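You operate a simulated robot arm through the tools that you are given. There is no shell and no other tool.

You are at the controls of a simulated robot arm. One attempt, no reset.

## Task
Cap the vial in the filler, move it to the low blue rack and load the vial from pocket A2.
Fine: add nothing; leave the slide at LOAD and the other vial in the low white rack alone.
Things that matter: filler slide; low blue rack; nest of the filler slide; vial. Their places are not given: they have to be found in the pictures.

The check looks at the end state, three seconds after you hand in, the way a careful person would. Anything else that was tipped, shoved, dropped, spilled or broken makes it a failure. A push-on lid holds only when it is set on centred and level and pressed home; a screw cap is set on level and turned clockwise until tight.

## Robot
A 7-joint arm with a two-finger parallel gripper, fixed in place. Base frame: the origin is at the foot of the arm, x ahead of it, y to its left, z up; the work surface is at about z = 0.004. Lengths are in m, angles in rad, forces in N, time in s.
With the tool pointing down near the work surface it reaches from about 0.22 to 0.58 m from the base axis. Its first joint turns from -1.152 to 1.152 rad. Payload 2.5 kg.
The TCP is the grasp point between the finger pads, 0.023 m short of the fingertips. In the tool frame z runs along the fingers and y along their closing line. The gripper opens to 0.094 m. The fingers are 0.038 m wide and 0.01 m thick; the gripper's body (0.054 by 0.096 m) begins 0.039 m behind the TCP.
Orientation is told as [roll, pitch, yaw] about the base's x, y, z axes, in that order, counted from this pose: with the fingers straight down and closing along the base's y, the tool's x points along the base's -x, its y along +y and its z along -z.

## Interface
- The arm moves only by the tool move_arm. Its arguments are lists of equal length, an entry for each row: "delta_pos": the shift along the base's x, y, z in units of 40 mm (1.0 is 40 mm), a list of three; "angular": the turn, a rotation vector about the base's x, y, z in units of 5 degrees (1.0 is 5 degrees), a list of three; "grip": the finger opening in m, from 0 to 0.094. In form: {"delta_pos": [[tx, ty, tz], ...], "angular": [[rx, ry, rz], ...], "grip": [grip, ...]}. A call has 1 to 20 rows; each row shifts and turns the commanded pose from where the row before left it. A call with a number of a shift or a turn outside -1 to 1 is refused whole. Each row takes 0.2 s and may step no farther than 0.05 m and 0.15 rad from the row before; otherwise, or with a gripper value out of range, the whole call is refused. A pose out of reach is approached as far as the arm can. The call stops where the force on the tool passes 60 N (or 10 N more than at its start, if that is more) or the arm is blocked; 0.2 s more then pass. The fingers move at their own pace (about 0.108 m/s each) and stop on an object; they squeeze with about 39 N. The grip force told is the motor's: it shows also when the fingers shut on nothing. Time passes only in rows, and 0.2 s behind the last, so rows that do not move let the fingers close. The reply holds the time, the measured pose of the TCP, the force on the tool along the base axes, the opening and the grip force, in the units named above and with some noise, with the torque about the TCP (base axes, N m) and any sound that the robot's microphone picked up, and new pictures: "views" is both (left out), scene, wrist or none.
- Cameras (640 x 400 px; columns grow to the right, rows downward): "scene" is fixed at [0.1511, -0.4205, 0.5683]; the picture's right is [0.65, -0.76, 0.00], its down [-0.34, -0.29, -0.90] and it looks along [0.68, 0.58, -0.45] (base axes); focal length 296 px, centre (320, 200). "wrist" rides on the gripper at [0.086, 0.016, -0.074] in the tool frame; the picture's right is [-0.18, 0.98, 0.00], its down [-0.58, -0.11, -0.81] and it looks along [-0.79, -0.15, 0.59] (tool axes); focal length 243 px, centre (320, 200).
- pixel_to_xyz(camera, pixels): there is no depth. For up to 12 entries [column, row, z] of the newest picture of that camera ("zoom" is the newest enlarged one), the place [x, y] in the base frame at which the ray of that pixel passes the height z, good to about 0.003 m, but the place of the scene camera against the robot may be out by one fixed shift of up to 0.018 m in any direction. It takes no simulated time.
- inspect(camera, box): a new picture of the part [left, top, right, bottom] of that camera's present view, enlarged. It takes no simulated time.
- finish_job(): hands the job in; it is judged then, once.

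Unless the task says otherwise, let go and move clear before handing in.

The tools are called after "Request:" by a JSON object that holds its "op" and its "data". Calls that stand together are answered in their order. move_arm: Moves the arm, as the interface text tells. Its arguments: {"type":"object","properties":{"delta_pos":{"type":"array"},"angular":{"type":"array"},"grip":{"type":"array"},"views":{"type":"string","enum":["both","scene","wrist","none"]}},"required":["delta_pos","angular","grip"]} The other tools are called the same way: pixel_to_xyz (camera, pixels) gives the place at which the rays of pixels pass given heights; inspect (camera, box) takes an enlarged picture of a part of a camera's view; finish_job () hands the job in.

At the start:

```text
t: 0.0
position: [0.4215, -0.1201, 0.4264]
tool_rot: [0.0, 0.001, 0.001]
contact_force: [-0.7, 0.0, 0.4]
torque: [0.01, -0.02, 0.02]
gripper_width: 0.0937
finger_force: 0.0
```

scene: 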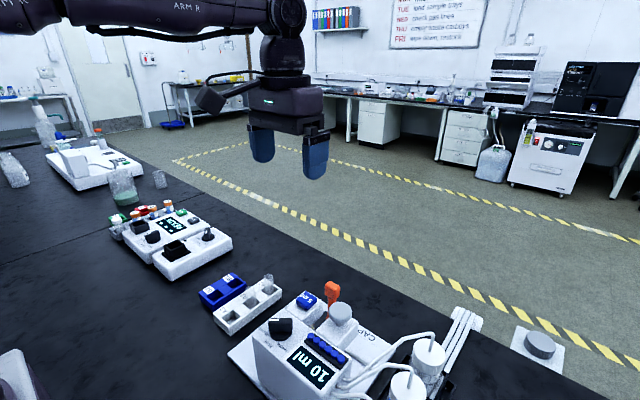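
wrist: 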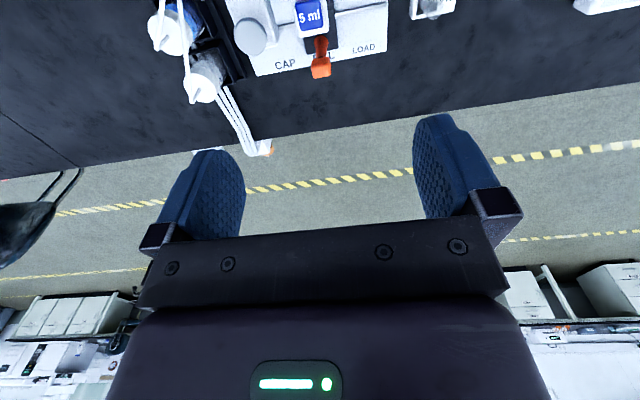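

The scene picture shows a filler with a "10 ml" display near (300,360), and blue and white low racks near (225,290) and (250,305). I will enlarge these parts before moving.

Request:
{"op": "inspect", "data": {"camera": "scene", "box": [180, 250, 420, 400]}}

Request:
{"op": "inspect", "data": {"camera": "wrist", "box": [140, 0, 460, 160]}}

Request:
{"op": "inspect", "data": {"camera": "scene", "box": [40, 110, 250, 290]}}

Request:
{"op": "inspect", "data": {"camera": "scene", "box": [360, 290, 600, 400]}}

```text
2.67 times, centred on (300, 325) of scene
```

zoom: 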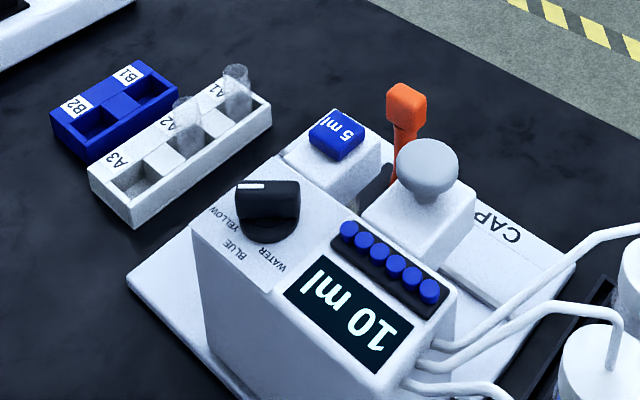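

```text
2.00 times, centred on (300, 80) of wrist
```

zoom: 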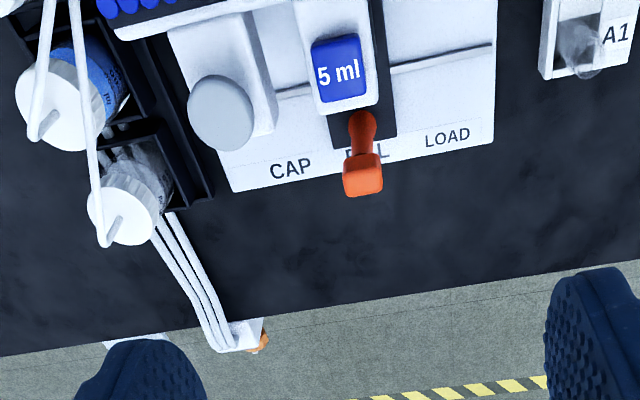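

```text
2.22 times, centred on (145, 200) of scene
```

zoom: 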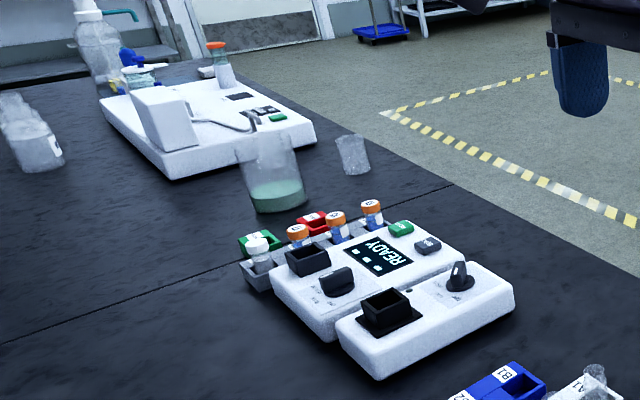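

```text
2.67 times, centred on (480, 345) of scene
```

zoom: 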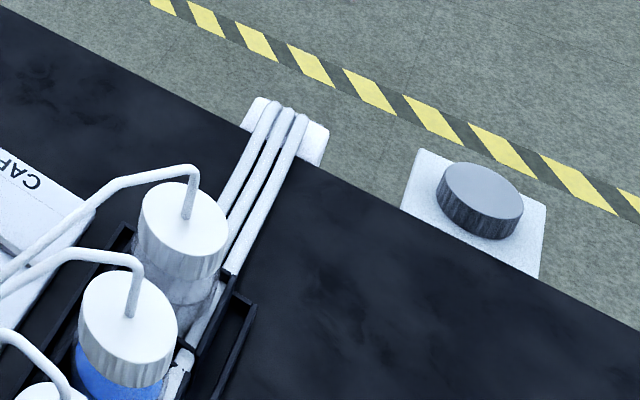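

The wrist view shows the slide track with CAP, FILL and LOAD marks, the orange handle near FILL at (320,60) and the grey plunger at (250,37). I'll work out rough places from both cameras.

Request:
{"op": "pixel_to_xyz", "data": {"camera": "wrist", "pixels": [[285, 64, 0.03], [364, 49, 0.03], [320, 65, 0.08], [250, 37, 0.1], [310, 15, 0.08], [432, 12, 0.03], [255, 76, 0.004], [387, 51, 0.004]]}}

Request:
{"op": "pixel_to_xyz", "data": {"camera": "scene", "pixels": [[332, 290, 0.08], [340, 314, 0.1], [305, 300, 0.08], [228, 325, 0.004], [268, 284, 0.06], [250, 300, 0.03], [230, 313, 0.03], [215, 293, 0.03], [235, 280, 0.03], [366, 336, 0.03]]}}

```text
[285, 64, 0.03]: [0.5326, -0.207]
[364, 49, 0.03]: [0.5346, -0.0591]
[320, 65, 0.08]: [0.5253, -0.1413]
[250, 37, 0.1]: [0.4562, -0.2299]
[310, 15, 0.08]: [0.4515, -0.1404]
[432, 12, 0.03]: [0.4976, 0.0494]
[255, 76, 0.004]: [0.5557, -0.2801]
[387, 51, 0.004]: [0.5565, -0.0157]
```

```text
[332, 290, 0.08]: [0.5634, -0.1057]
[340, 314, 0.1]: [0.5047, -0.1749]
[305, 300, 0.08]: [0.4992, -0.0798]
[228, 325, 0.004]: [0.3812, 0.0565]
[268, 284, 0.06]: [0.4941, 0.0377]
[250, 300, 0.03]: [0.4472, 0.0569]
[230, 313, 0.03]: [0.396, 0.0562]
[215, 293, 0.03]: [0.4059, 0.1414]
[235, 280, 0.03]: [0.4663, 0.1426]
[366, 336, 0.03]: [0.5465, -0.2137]
```

The machine's track runs along y from about -0.21 (CAP) to -0.06 (LOAD), with its front near x=0.53. I'll pull the arm back toward the base to get a better wrist view.

Request:
{"op": "move_arm", "data": {"delta_pos": [[-0.85, 0, 0], [-0.85, 0, 0], [-0.85, 0, 0], [-0.85, 0, 0], [-0.6, 0, 0], [0, 0, 0]], "angular": [[0, 0, 0], [0, 0, 0], [0, 0, 0], [0, 0, 0], [0, 0, 0], [0, 0, 0]], "grip": [0.094, 0.094, 0.094, 0.094, 0.094, 0.094]}}

```text
t: 1.4
position: [0.2603, -0.1178, 0.4257]
tool_rot: [0.0, 0.0, -0.001]
contact_force: [-1.0, -0.4, -0.1]
torque: [0.0, 0.0, 0.02]
gripper_width: 0.094
finger_force: 0.1
```

scene: 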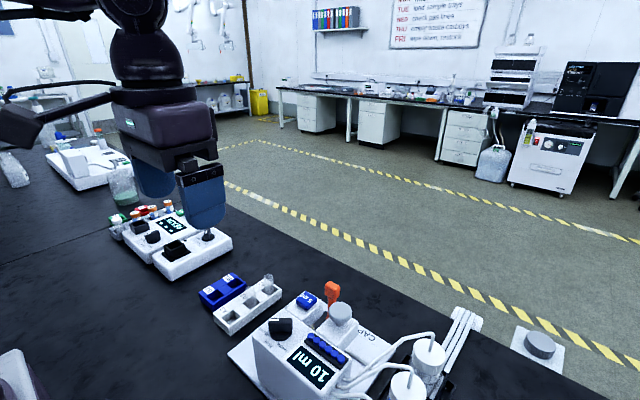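
wrist: 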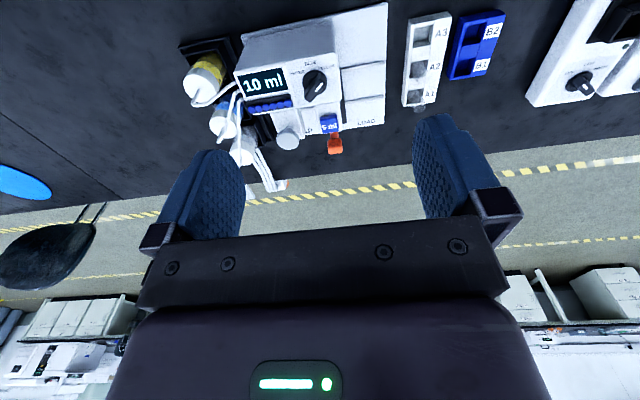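

Request:
{"op": "inspect", "data": {"camera": "wrist", "box": [170, 0, 410, 150]}}

Request:
{"op": "inspect", "data": {"camera": "wrist", "box": [370, 0, 530, 110]}}

Request:
{"op": "pixel_to_xyz", "data": {"camera": "wrist", "pixels": [[335, 143, 0.08], [287, 139, 0.1], [329, 123, 0.08], [366, 122, 0.02], [310, 129, 0.02], [440, 35, 0.03], [434, 68, 0.03], [430, 96, 0.03], [488, 32, 0.03], [482, 65, 0.03]]}}

Request:
{"op": "inspect", "data": {"camera": "scene", "box": [280, 270, 380, 340]}}

```text
2.67 times, centred on (290, 75) of wrist
```

zoom: 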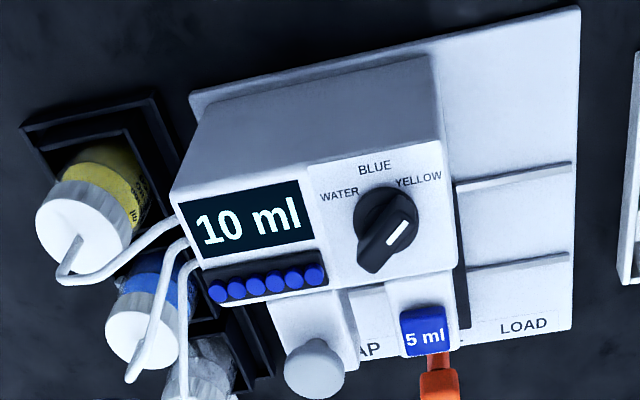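

```text
3.64 times, centred on (450, 55) of wrist
```

zoom: 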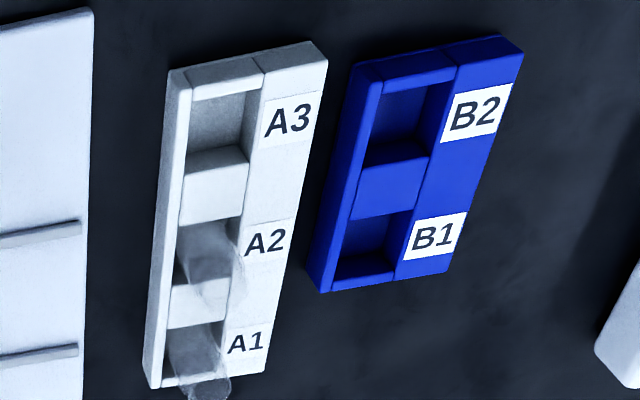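

```text
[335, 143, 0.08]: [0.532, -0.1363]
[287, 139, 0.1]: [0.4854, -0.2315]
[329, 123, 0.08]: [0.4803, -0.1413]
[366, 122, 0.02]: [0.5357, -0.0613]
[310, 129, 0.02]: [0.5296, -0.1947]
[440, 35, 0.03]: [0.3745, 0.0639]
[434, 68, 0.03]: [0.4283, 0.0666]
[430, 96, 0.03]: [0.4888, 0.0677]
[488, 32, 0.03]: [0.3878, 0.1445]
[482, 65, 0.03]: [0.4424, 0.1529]
```

```text
5.71 times, centred on (330, 305) of scene
```

zoom: 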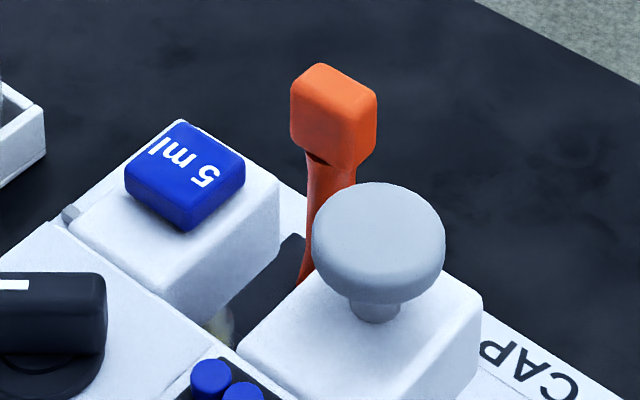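

The stations seem to lie near x=0.44: grey plunger about (0.44, -0.21, 0.156), 5 ml head about (0.44, -0.138, 0.13), and the handle knob about (0.51, -0.135, 0.115). I'll turn the tool -90° and go to the +y side to look at the slide and racks from there.

Request:
{"op": "move_arm", "data": {"delta_pos": [[0.25, 0.375, -0.1], [0.25, 0.375, -0.1], [0.25, 0.375, -0.1], [0.25, 0.375, -0.1], [0.25, 0.375, -0.1], [0.25, 0.375, -0.1], [0.25, 0.375, -0.1], [0.25, 0.375, -0.1], [0.25, 0.375, -0.1], [0.25, 0.375, -0.1], [0.25, 0.375, -0.1], [0.25, 0.375, -0.1], [0.25, 0.375, -0.1], [0.25, 0.375, -0.1], [0.25, 0.375, -0.1], [0.25, 0.375, -0.1], [0.25, 0.375, -0.1], [0.25, 0.375, -0.1], [0, 0, 0]], "angular": [[0, 0, -1], [0, 0, -1], [0, 0, -1], [0, 0, -1], [0, 0, -1], [0, 0, -1], [0, 0, -1], [0, 0, -1], [0, 0, -1], [0, 0, -1], [0, 0, -1], [0, 0, -1], [0, 0, -1], [0, 0, -1], [0, 0, -1], [0, 0, -1], [0, 0, -1], [0, 0, -1], [0, 0, 0]], "grip": [0.094, 0.094, 0.094, 0.094, 0.094, 0.094, 0.094, 0.094, 0.094, 0.094, 0.094, 0.094, 0.094, 0.094, 0.094, 0.094, 0.094, 0.094, 0.094]}}

Request:
{"op": "inspect", "data": {"camera": "wrist", "box": [160, 0, 480, 200]}}

```text
t: 5.4
position: [0.4415, 0.1505, 0.3528]
tool_rot: [-0.001, 0.001, -1.572]
contact_force: [-0.1, -1.1, -0.7]
torque: [0.02, 0.0, -0.04]
gripper_width: 0.0939
finger_force: 0.1
```

scene: 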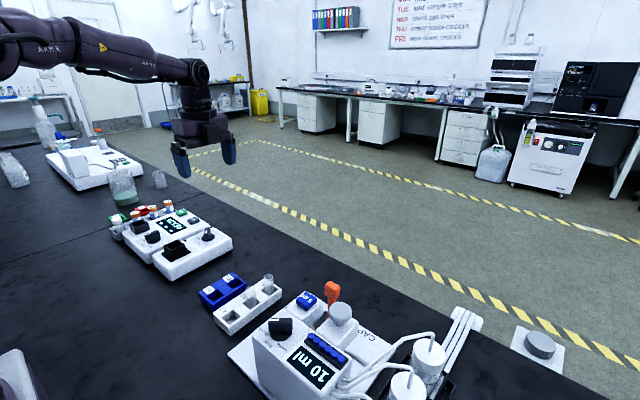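
wrist: 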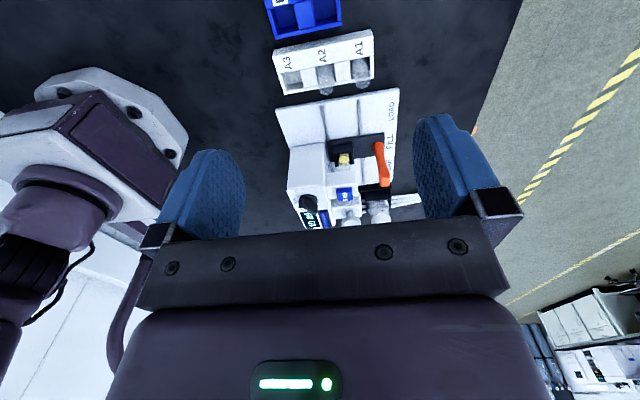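

```text
2.00 times, centred on (320, 100) of wrist
```

zoom: 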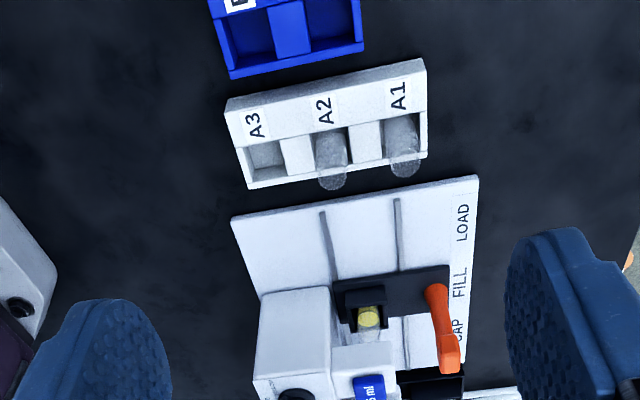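

The wrist picture shows the black slide with its nest and a yellow-filled vial at about (343,158), and two empty vials in A2 (323,85) and A1 (360,80). I'll enlarge and locate them.

Request:
{"op": "inspect", "data": {"camera": "wrist", "box": [290, 110, 420, 230]}}

Request:
{"op": "inspect", "data": {"camera": "wrist", "box": [260, 0, 400, 100]}}

Request:
{"op": "pixel_to_xyz", "data": {"camera": "wrist", "pixels": [[344, 158, 0.06], [383, 182, 0.115], [322, 105, 0.02], [358, 100, 0.02], [392, 112, 0.02], [390, 141, 0.02], [388, 163, 0.02], [296, 122, 0.02], [399, 88, 0.02], [277, 105, 0.02]]}}

Request:
{"op": "pixel_to_xyz", "data": {"camera": "wrist", "pixels": [[293, 78, 0.03], [325, 72, 0.03], [361, 68, 0.03], [327, 92, 0.06], [363, 86, 0.06], [285, 22, 0.03], [327, 15, 0.03]]}}

```text
3.33 times, centred on (355, 170) of wrist
```

zoom: 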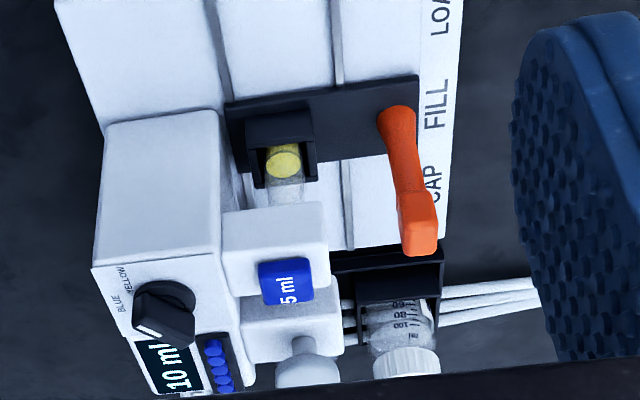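

```text
4.00 times, centred on (330, 50) of wrist
```

zoom: 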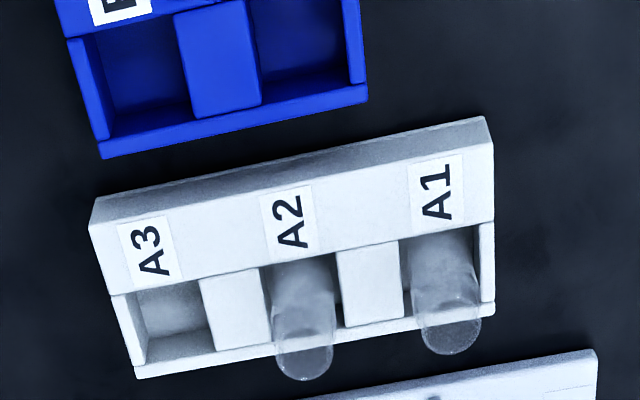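

```text
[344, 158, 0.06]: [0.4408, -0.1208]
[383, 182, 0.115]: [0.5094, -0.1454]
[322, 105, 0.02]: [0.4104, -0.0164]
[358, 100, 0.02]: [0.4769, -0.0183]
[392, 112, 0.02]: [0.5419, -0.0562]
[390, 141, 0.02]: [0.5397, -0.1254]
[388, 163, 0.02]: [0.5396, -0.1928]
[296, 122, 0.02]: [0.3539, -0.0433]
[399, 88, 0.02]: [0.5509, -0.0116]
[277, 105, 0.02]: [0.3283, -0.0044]
```

```text
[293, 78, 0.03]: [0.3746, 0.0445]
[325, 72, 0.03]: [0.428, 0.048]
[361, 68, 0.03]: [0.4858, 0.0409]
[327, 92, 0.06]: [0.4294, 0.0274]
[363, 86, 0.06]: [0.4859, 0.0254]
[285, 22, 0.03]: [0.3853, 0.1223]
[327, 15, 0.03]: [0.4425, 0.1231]
```

The nest, the heads and the handle all agree with yaw -90° being a usable grip everywhere. I'll bring the open gripper above the handle knob, estimated at (0.511, -0.137), staying high and then checking its pixel.

Request:
{"op": "move_arm", "data": {"delta_pos": [[0.2, -0.9, 0], [0.2, -0.9, 0], [0.25, -0.9, -0.4], [0.25, -0.9, -0.4], [0.25, -0.9, -0.4], [0.25, -0.9, -0.4], [0.2, -0.9, -0.4], [0.15, -0.88, -0.5], [0, 0, 0]], "angular": [[0, 0, 0], [0, 0, 0], [0, 0, 0], [0, 0, 0], [0, 0, 0], [0, 0, 0], [0, 0, 0], [0, 0, 0], [0, 0, 0]], "grip": [0.06, 0.06, 0.06, 0.06, 0.06, 0.06, 0.06, 0.06, 0.06]}}

Request:
{"op": "inspect", "data": {"camera": "wrist", "box": [160, 0, 480, 200]}}

```text
t: 7.4
position: [0.5117, -0.1364, 0.2544]
tool_rot: [0.0, 0.0, -1.572]
contact_force: [-0.4, 0.4, -0.5]
torque: [0.01, 0.0, 0.0]
gripper_width: 0.0599
finger_force: 0.1
```

scene: 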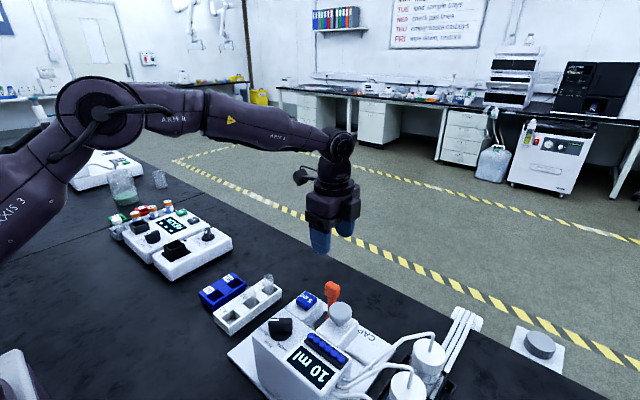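
wrist: 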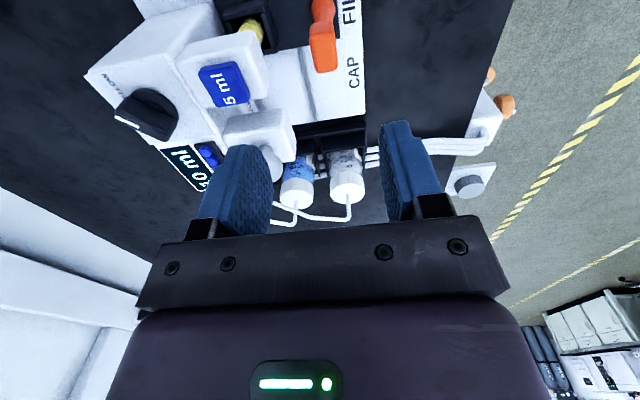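

```text
2.00 times, centred on (320, 100) of wrist
```

zoom: 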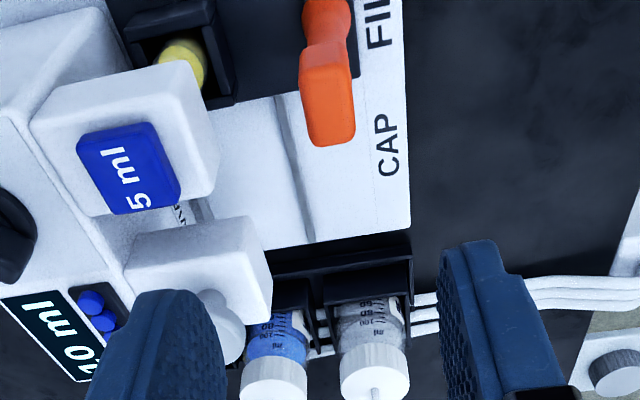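

The handle knob is at about (323,47) and the yellow vial in the nest at (252,30). I'll enlarge to measure the knob's top and sides.

Request:
{"op": "inspect", "data": {"camera": "wrist", "box": [290, 0, 370, 80]}}

Request:
{"op": "inspect", "data": {"camera": "wrist", "box": [200, 0, 300, 70]}}

Request:
{"op": "inspect", "data": {"camera": "wrist", "box": [160, 90, 340, 200]}}

```text
5.00 times, centred on (330, 40) of wrist
```

zoom: 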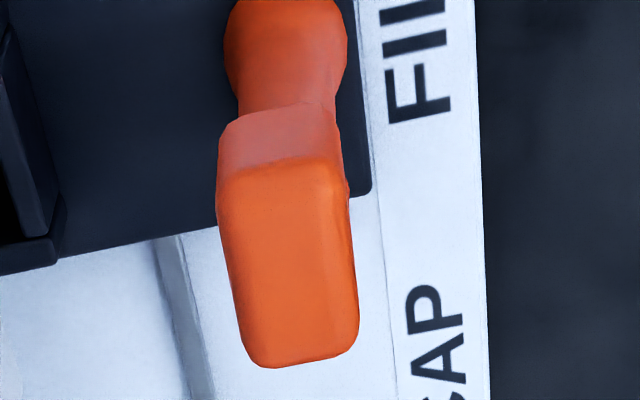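

```text
5.71 times, centred on (250, 35) of wrist
```

zoom: 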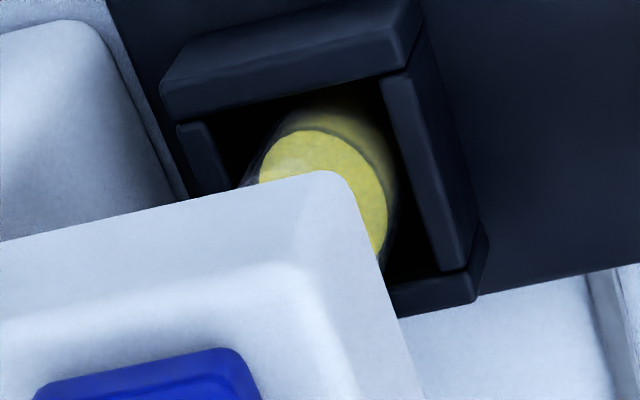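

```text
3.56 times, centred on (250, 145) of wrist
```

zoom: 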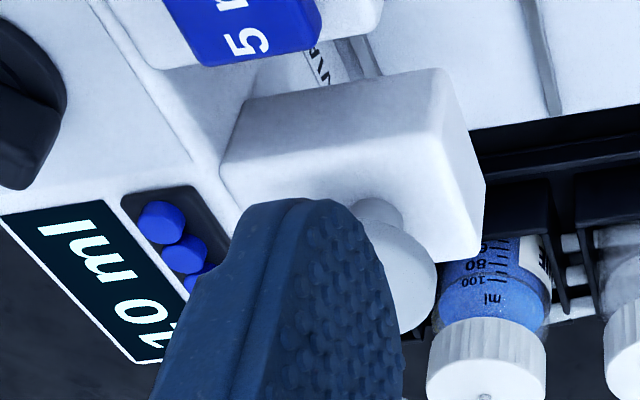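

The knob's top comes out at about (0.515, -0.136, 0.122), 19 mm across in x. I'll descend around it with a 50 mm opening and then check before closing.

Request:
{"op": "move_arm", "data": {"delta_pos": [[0.08, 0.01, -0.9], [0, 0, -0.9], [0, 0, -0.9], [0, 0, -0.8], [0, 0, 0]], "angular": [[0, 0, 0], [0, 0, 0], [0, 0, 0], [0, 0, 0], [0, 0, 0]], "grip": [0.05, 0.05, 0.05, 0.05, 0.05]}}

Request:
{"op": "inspect", "data": {"camera": "wrist", "box": [160, 0, 480, 240]}}

```text
t: 8.6
position: [0.5157, -0.1357, 0.1135]
tool_rot: [0.001, -0.001, -1.571]
contact_force: [-0.7, 0.0, -0.9]
torque: [0.02, -0.01, -0.04]
gripper_width: 0.0499
finger_force: 0.1
```

scene: 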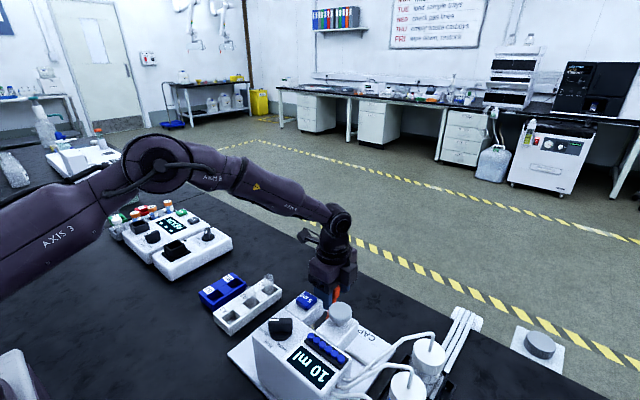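
wrist: 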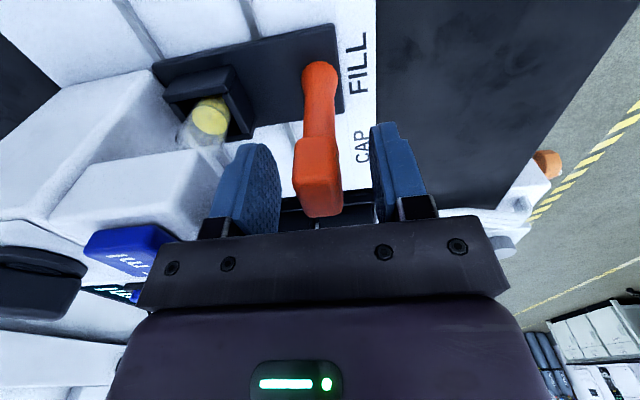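

```text
1.67 times, centred on (320, 120) of wrist
```

zoom: 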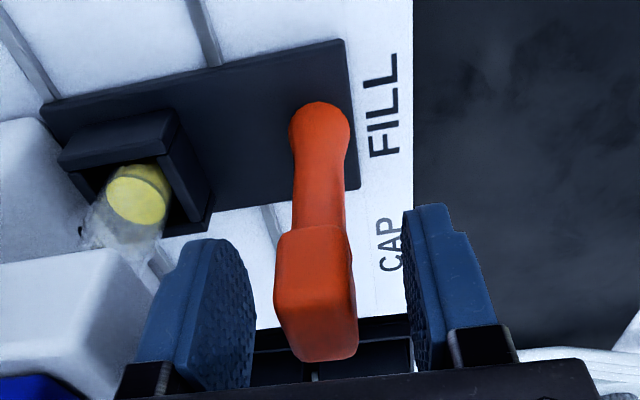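

The knob sits between the pads at (318,180), centred. I'll close on it.

Request:
{"op": "move_arm", "data": {"delta_pos": [[0, 0, 0], [0, 0, 0], [0, 0, 0]], "angular": [[0, 0, 0], [0, 0, 0], [0, 0, 0]], "grip": [0.0, 0.0, 0.0], "views": "wrist"}}

```text
t: 9.4
position: [0.5145, -0.1361, 0.1138]
tool_rot: [-0.001, 0.0, -1.571]
contact_force: [0.1, 0.4, -3.8]
torque: [-0.02, -0.19, 0.02]
gripper_width: 0.02
finger_force: 44.5
```

wrist: 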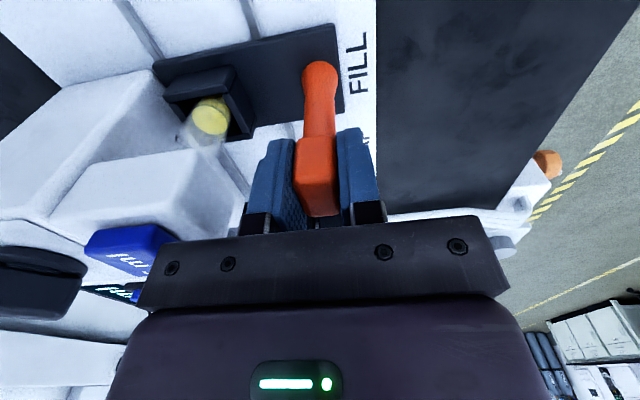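

The knob is gripped (opening 0.020). I'll draw the slide slowly toward CAP (-y) and watch the force.

Request:
{"op": "move_arm", "data": {"delta_pos": [[0, -0.2, 0], [0, -0.25, 0], [0, -0.25, 0], [0, -0.25, 0], [0, 0, 0]], "angular": [[0, 0, 0], [0, 0, 0], [0, 0, 0], [0, 0, 0], [0, 0, 0]], "grip": [0.0, 0.0, 0.0, 0.0, 0.0]}}

```text
t: 10.6
position: [0.5141, -0.1747, 0.1141]
tool_rot: [-0.001, 0.002, -1.572]
contact_force: [10.7, 0.1, -13.5]
torque: [-0.19, 0.24, -0.16]
gripper_width: 0.0198
finger_force: 45.8
```

scene: 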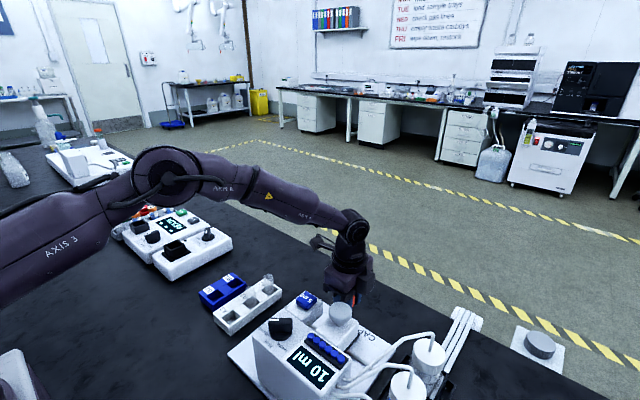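
wrist: 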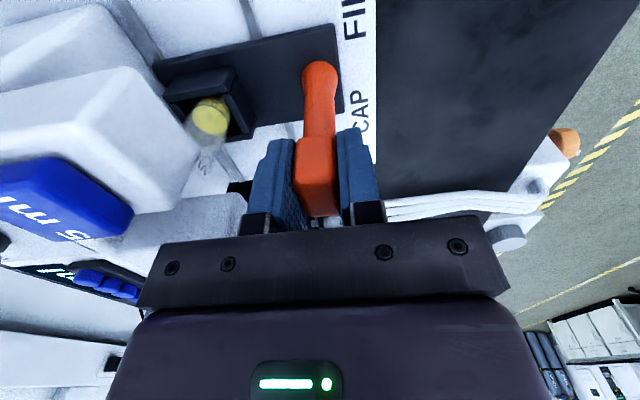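

The slide moved with the handle (the nest still follows in the picture at (210,115)). Small side forces built up (x +10.7, z -13.5), so I'll ease the pose a little while going on to CAP.

Request:
{"op": "move_arm", "data": {"delta_pos": [[0.01, -0.15, -0.01], [0.01, -0.2, -0.01], [0, -0.2, 0], [0, 0, 0]], "angular": [[0, 0, 0], [0, 0, 0], [0, 0, 0], [0, 0, 0]], "grip": [0.0, 0.0, 0.0, 0.0]}}

```text
t: 11.6
position: [0.5142, -0.1979, 0.1141]
tool_rot: [-0.002, 0.0, -1.57]
contact_force: [-4.5, 0.1, -3.1]
torque: [0.46, -0.16, 0.22]
gripper_width: 0.0199
finger_force: 44.8
```

scene: 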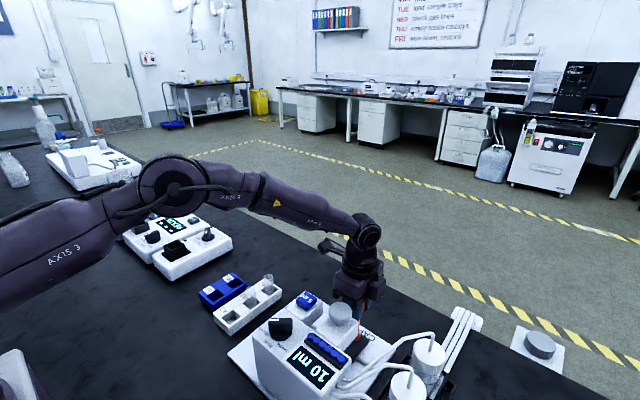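
wrist: 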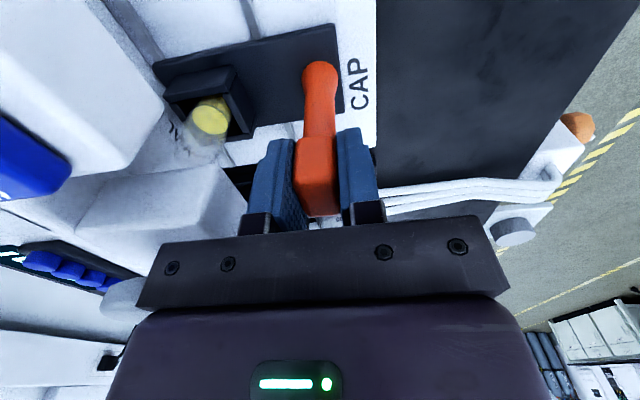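

The slide is at y=-0.198 with no resistance yet; the CAP label centre (357,84) is still a bit lower than FILL's was (357,63) at its station. I'll continue in small steps, watching for a stop or a click.

Request:
{"op": "move_arm", "data": {"delta_pos": [[0, -0.1, 0], [0, -0.1, 0], [0, 0, 0]], "angular": [[0, 0, 0], [0, 0, 0], [0, 0, 0]], "grip": [0.0, 0.0, 0.0]}}

```text
t: 12.4
position: [0.5156, -0.2058, 0.1143]
tool_rot: [-0.001, -0.001, -1.569]
contact_force: [-9.0, -0.1, -2.1]
torque: [0.73, -0.35, 0.26]
gripper_width: 0.0199
finger_force: 44.3
```

scene: 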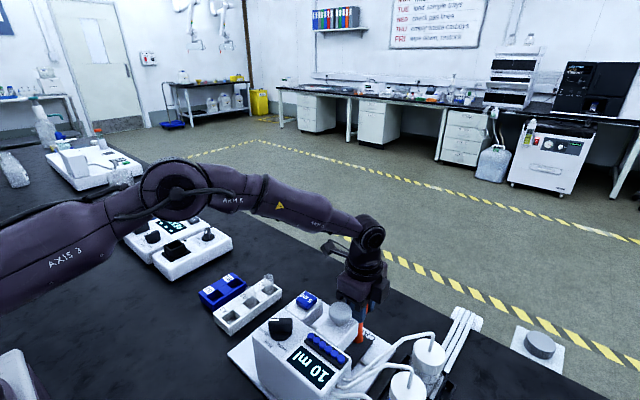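
wrist: 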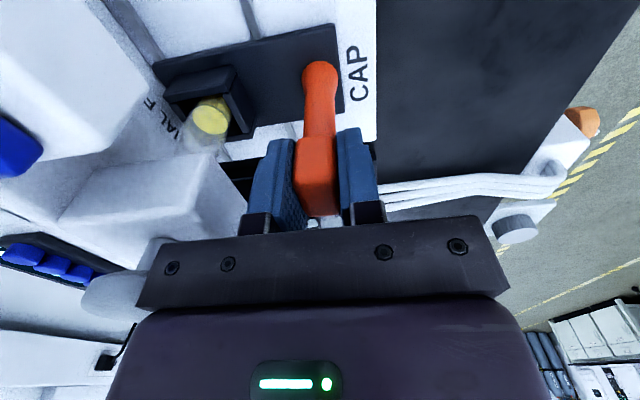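

At y=-0.206 the force along y is still near zero; the CAP label centre is now at (357,73). I'll go on in 2–3 mm steps.

Request:
{"op": "move_arm", "data": {"delta_pos": [[-0.01, -0.05, 0], [0, -0.05, 0], [0, 0, 0]], "angular": [[0, 0, 0], [0, 0, 0], [0, 0, 0]], "grip": [0.0, 0.0, 0.0]}}

Request:
{"op": "inspect", "data": {"camera": "wrist", "box": [60, 0, 380, 240]}}

Request:
{"op": "inspect", "data": {"camera": "scene", "box": [280, 270, 420, 370]}}

```text
t: 13.2
position: [0.5155, -0.2094, 0.1137]
tool_rot: [0.004, 0.002, -1.572]
contact_force: [-0.8, -1.9, -0.9]
torque: [0.71, 0.48, -0.04]
gripper_width: 0.0197
finger_force: 45.1
```

scene: 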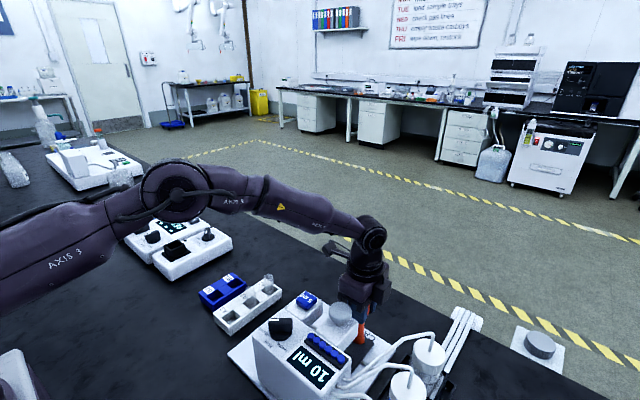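
wrist: 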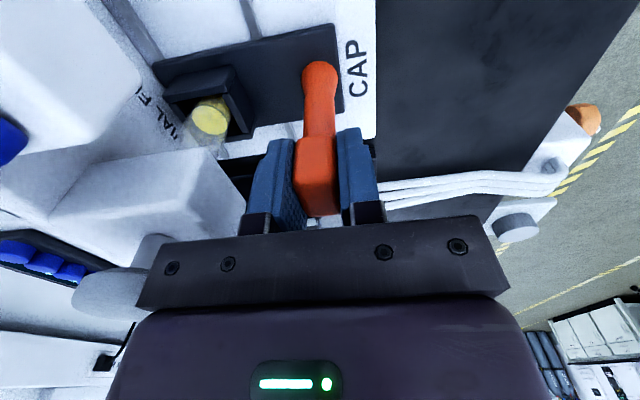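

```text
1.67 times, centred on (220, 120) of wrist
```

zoom: 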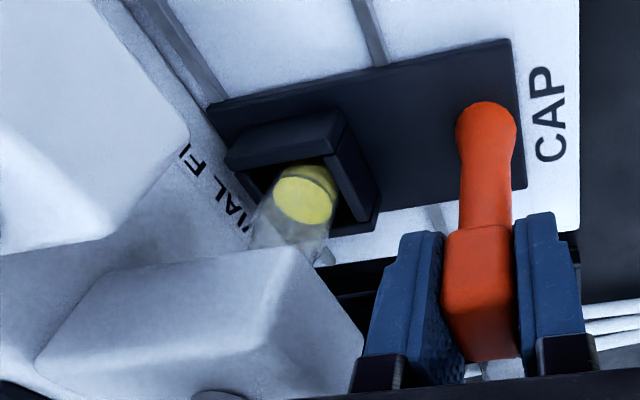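

```text
4.00 times, centred on (350, 320) of scene
```

zoom: 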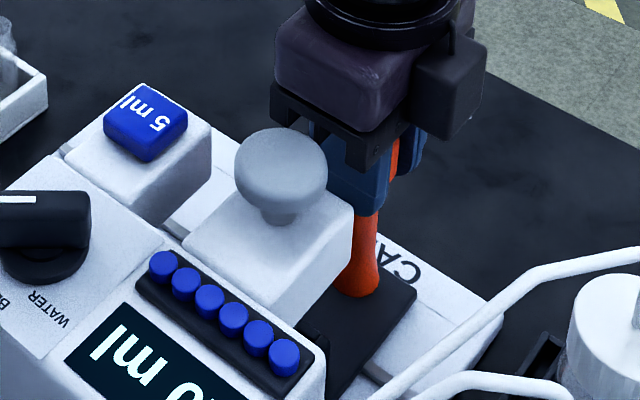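

At y=-0.2094 the slide has moved 73.5 mm, equal to my distance between the two heads, and a slight push-back shows (y -1.9, torque 0.7). I'll test 3 mm more for an end stop.

Request:
{"op": "move_arm", "data": {"delta_pos": [[0, -0.04, 0], [0, -0.04, 0], [0, 0, 0]], "angular": [[0, 0, 0], [0, 0, 0], [0, 0, 0]], "grip": [0.0, 0.0, 0.0], "views": "wrist"}}

```text
t: 14.0
position: [0.5159, -0.2104, 0.1138]
tool_rot: [0.0, 0.0, -1.572]
contact_force: [0.4, 6.1, -1.7]
torque: [-1.04, 0.22, -0.41]
gripper_width: 0.0202
finger_force: 45.3
```

wrist: 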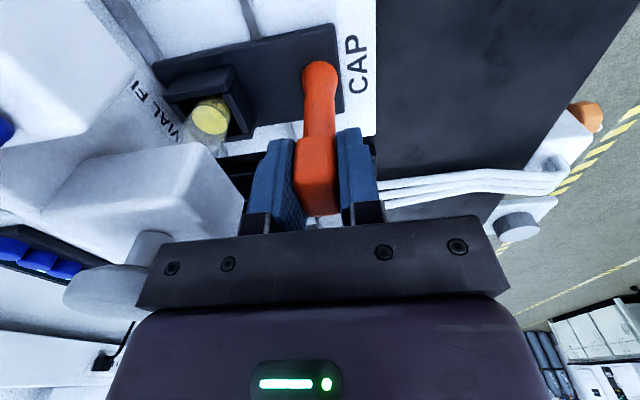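

The arm moved only 1 mm of the 3 commanded and the force rose to +6 N, so the slide is at its CAP end stop; the CAP label now sits at row 65, just as FILL did. I'll let go and rise.

Request:
{"op": "move_arm", "data": {"delta_pos": [[0, 0.03, 0], [0, 0, 0], [0, 0, 0.8], [0, 0, 0.9], [0, 0, 0.9], [0, 0, 0.5], [0, 0, 0]], "angular": [[0, 0, 0], [0, 0, 0], [0, 0, 0], [0, 0, 0], [0, 0, 0], [0, 0, 0], [0, 0, 0]], "grip": [0.05, 0.05, 0.05, 0.05, 0.05, 0.05, 0.05]}}

Request:
{"op": "inspect", "data": {"camera": "wrist", "box": [160, 0, 400, 160]}}

Request:
{"op": "inspect", "data": {"camera": "scene", "box": [280, 270, 420, 370]}}

```text
t: 15.6
position: [0.5151, -0.2102, 0.2378]
tool_rot: [-0.001, 0.001, -1.571]
contact_force: [-1.3, 0.1, 0.4]
torque: [0.0, -0.01, 0.0]
gripper_width: 0.0501
finger_force: 0.2
```

scene: 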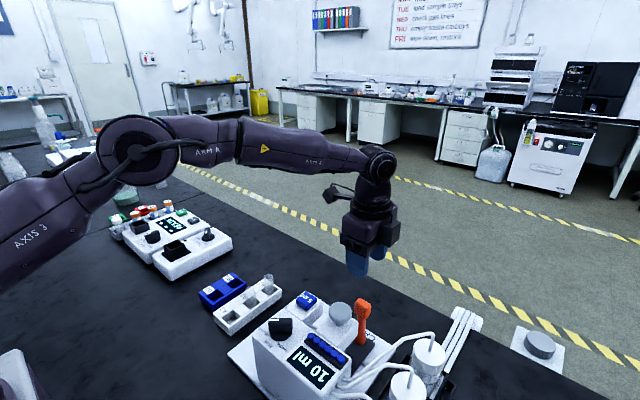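
wrist: 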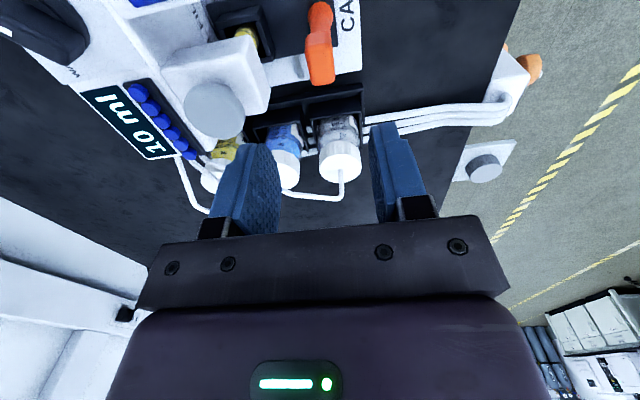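

```text
2.50 times, centred on (280, 80) of wrist
```

zoom: 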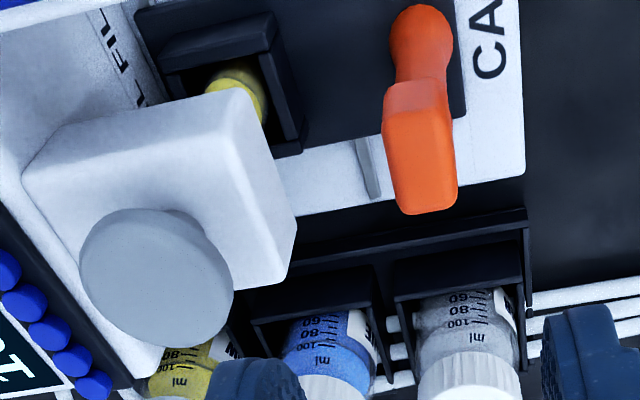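

```text
4.00 times, centred on (350, 320) of scene
```

zoom: 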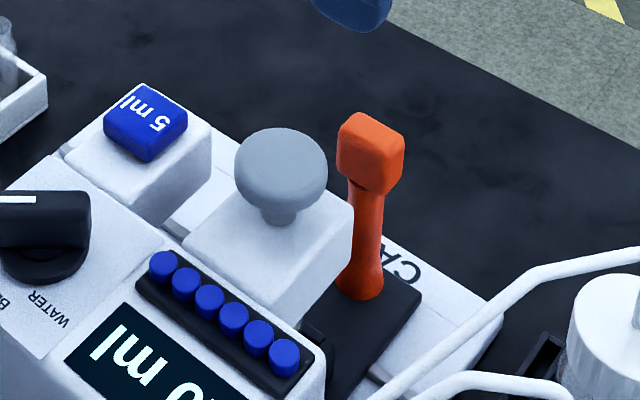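

The slide stays at CAP and the handle is clear. The plunger disc (wrist (215,114)) comes out at about (0.439, -0.212), top near z 0.156; I'll close the fingers and go above it.

Request:
{"op": "move_arm", "data": {"delta_pos": [[-0.65, -0.02, 0], [-0.65, -0.02, 0], [-0.6, -0.01, 0], [0, 0, -0.4], [0, 0, 0]], "angular": [[0, 0, 0], [0, 0, 0], [0, 0, 0], [0, 0, 0], [0, 0, 0]], "grip": [0.0, 0.0, 0.0, 0.0, 0.0]}}

Request:
{"op": "inspect", "data": {"camera": "scene", "box": [280, 230, 420, 340]}}

Request:
{"op": "inspect", "data": {"camera": "wrist", "box": [200, 0, 440, 220]}}

```text
t: 16.8
position: [0.4384, -0.213, 0.2208]
tool_rot: [0.0, -0.001, -1.571]
contact_force: [-0.4, 0.4, 0.2]
torque: [-0.01, -0.04, 0.0]
gripper_width: 0.0
finger_force: 39.0
```

scene: 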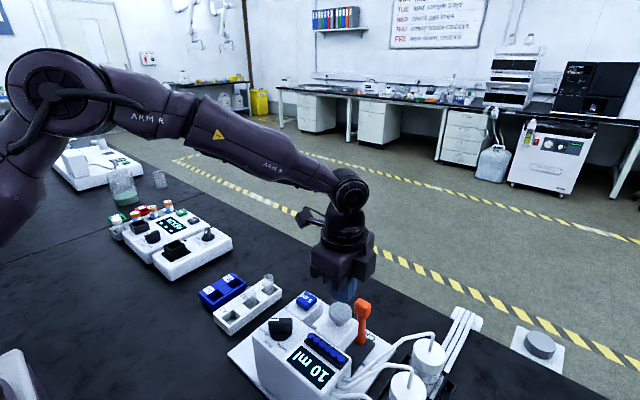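
wrist: 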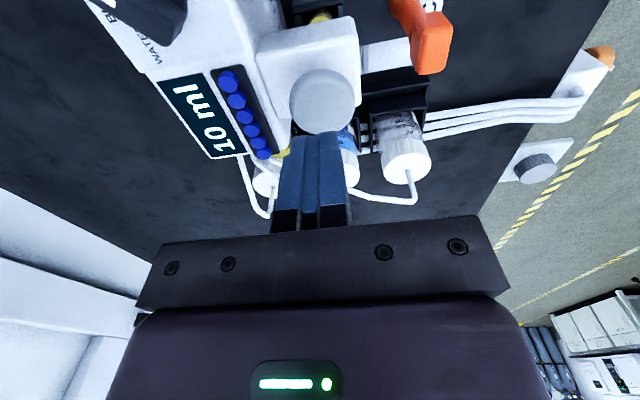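

```text
3.64 times, centred on (350, 285) of scene
```

zoom: 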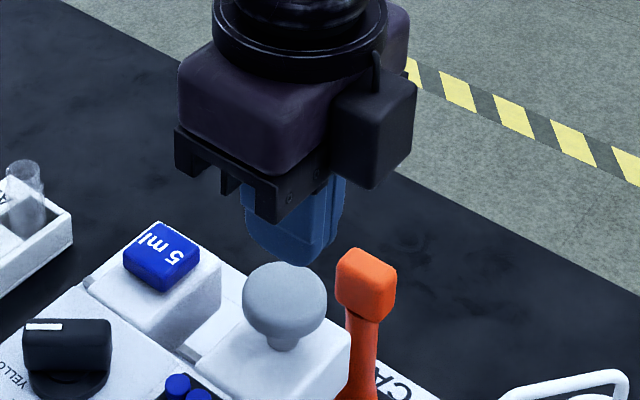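

```text
1.82 times, centred on (320, 110) of wrist
```

zoom: 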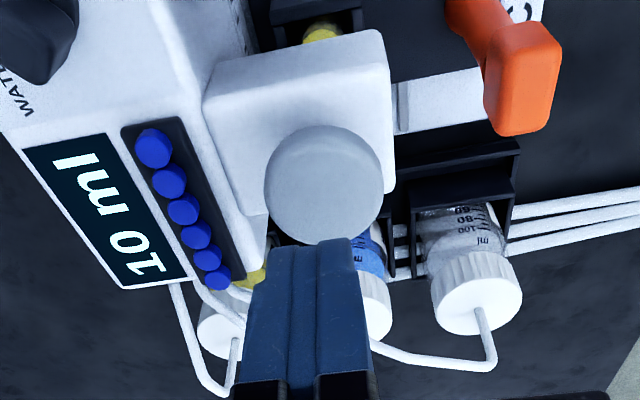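

The disc top triangulates to about (0.4405, -0.208, 0.16), so contact should come at TCP z near 0.183. I'll centre and come down slowly, watching the force.

Request:
{"op": "move_arm", "data": {"delta_pos": [[0.05, 0.09, -0.2], [0, 0, -0.25], [0, 0, -0.25], [0, 0, -0.1], [0, 0, -0.1], [0, 0, -0.1], [0, 0, 0]], "angular": [[0, 0, 0], [0, 0, 0], [0, 0, 0], [0, 0, 0], [0, 0, 0], [0, 0, 0], [0, 0, 0]], "grip": [0.0, 0.0, 0.0, 0.0, 0.0, 0.0, 0.0]}}

Request:
{"op": "inspect", "data": {"camera": "scene", "box": [280, 230, 420, 340]}}

```text
t: 18.4
position: [0.4421, -0.2089, 0.1814]
tool_rot: [0.0, 0.001, -1.57]
contact_force: [-1.3, -0.5, 5.5]
torque: [0.0, 0.02, 0.02]
gripper_width: 0.0001
finger_force: 39.1
```

scene: 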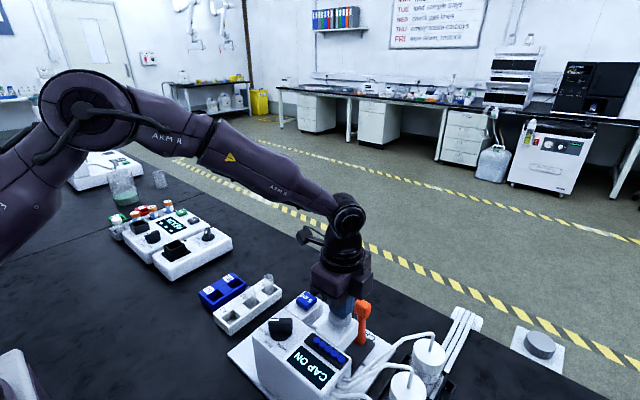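
wrist: 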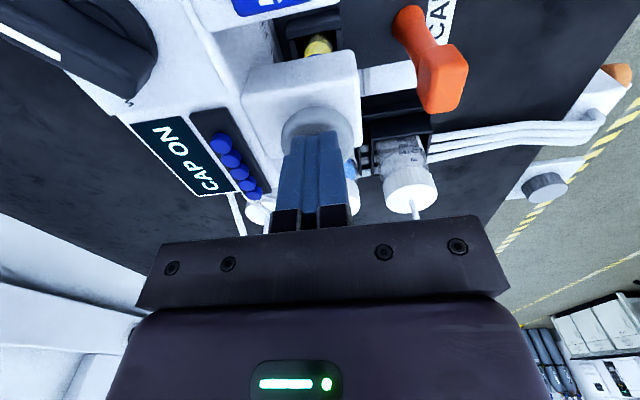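

```text
3.64 times, centred on (350, 285) of scene
```

zoom: 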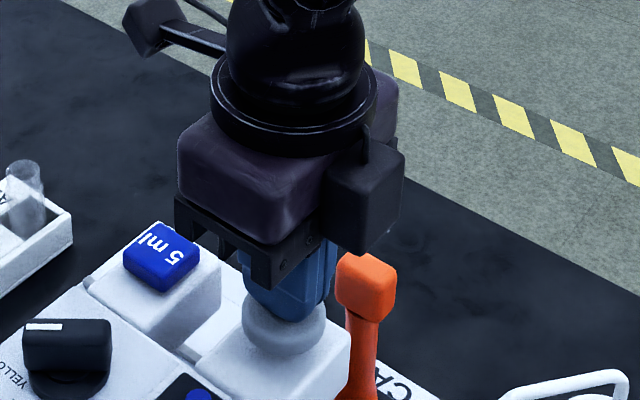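

The display now reads "CAP ON" (scene (312,372)) with only 5.5 N on the plunger. I'll press a couple of mm further within the same stroke to be sure it bottoms, then come up.

Request:
{"op": "move_arm", "data": {"delta_pos": [[0, 0, -0.05], [0, 0, -0.05], [0, 0, 0]], "angular": [[0, 0, 0], [0, 0, 0], [0, 0, 0]], "grip": [0.0, 0.0, 0.0]}}

```text
t: 19.2
position: [0.4407, -0.2094, 0.1785]
tool_rot: [0.001, -0.002, -1.572]
contact_force: [2.2, -1.9, 8.7]
torque: [-0.05, -0.01, -0.01]
gripper_width: 0.0001
finger_force: 39.4
```

scene: 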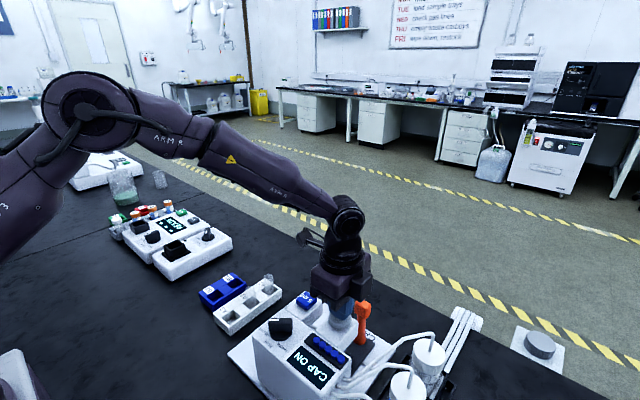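
wrist: 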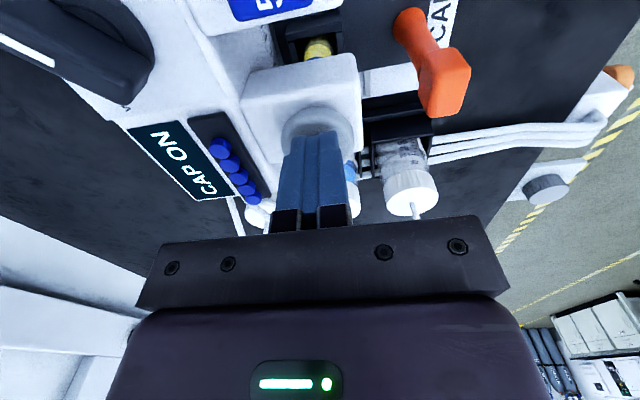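

Still "CAP ON" and the force rises only softly (8.7 N, a spring). I'll rise and look at the capped vial and the handle.

Request:
{"op": "move_arm", "data": {"delta_pos": [[0, 0, 0.3], [0, 0, 0.6], [0, 0, 0.7], [0.6, 0, 0], [0.65, 0, 0], [0.6, 0, 0], [0, 0, 0]], "angular": [[0, 0, 0], [0, 0, 0], [0, 0, 0], [0, 0, 0], [0, 0, 0], [0, 0, 0], [0, 0, 0]], "grip": [0.0, 0.0, 0.0, 0.05, 0.05, 0.05, 0.05]}}

Request:
{"op": "inspect", "data": {"camera": "wrist", "box": [160, 0, 400, 160]}}

Request:
{"op": "inspect", "data": {"camera": "scene", "box": [250, 270, 410, 400]}}

```text
t: 20.8
position: [0.5154, -0.2103, 0.2436]
tool_rot: [-0.001, 0.001, -1.571]
contact_force: [-0.4, 0.4, 0.0]
torque: [-0.01, 0.01, -0.03]
gripper_width: 0.0499
finger_force: 0.0
```

scene: 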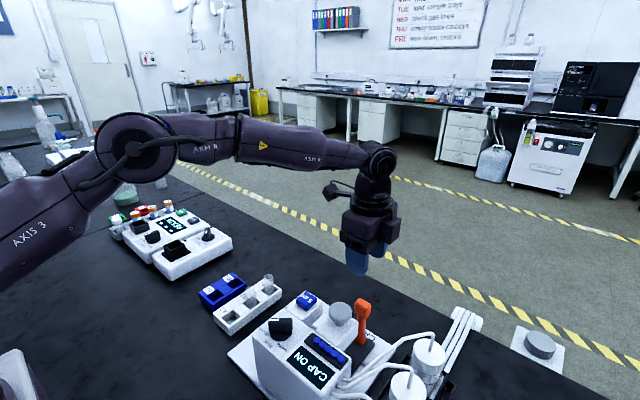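
wrist: 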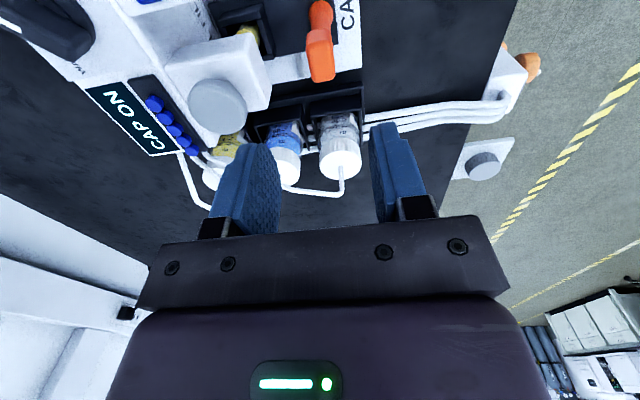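

```text
2.50 times, centred on (280, 80) of wrist
```

zoom: 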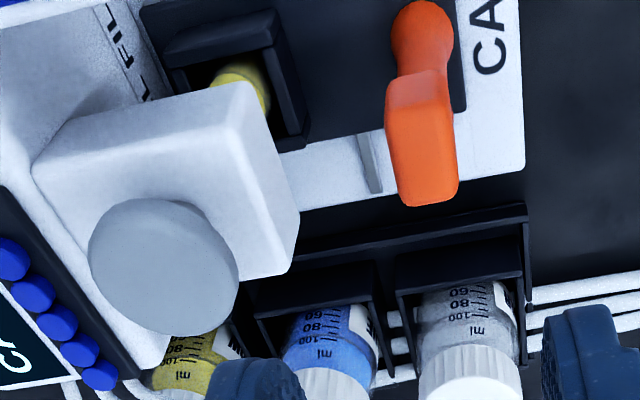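

```text
3.08 times, centred on (330, 335) of scene
```

zoom: 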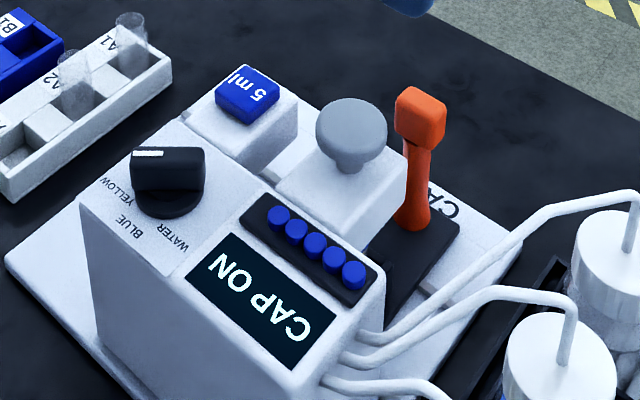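

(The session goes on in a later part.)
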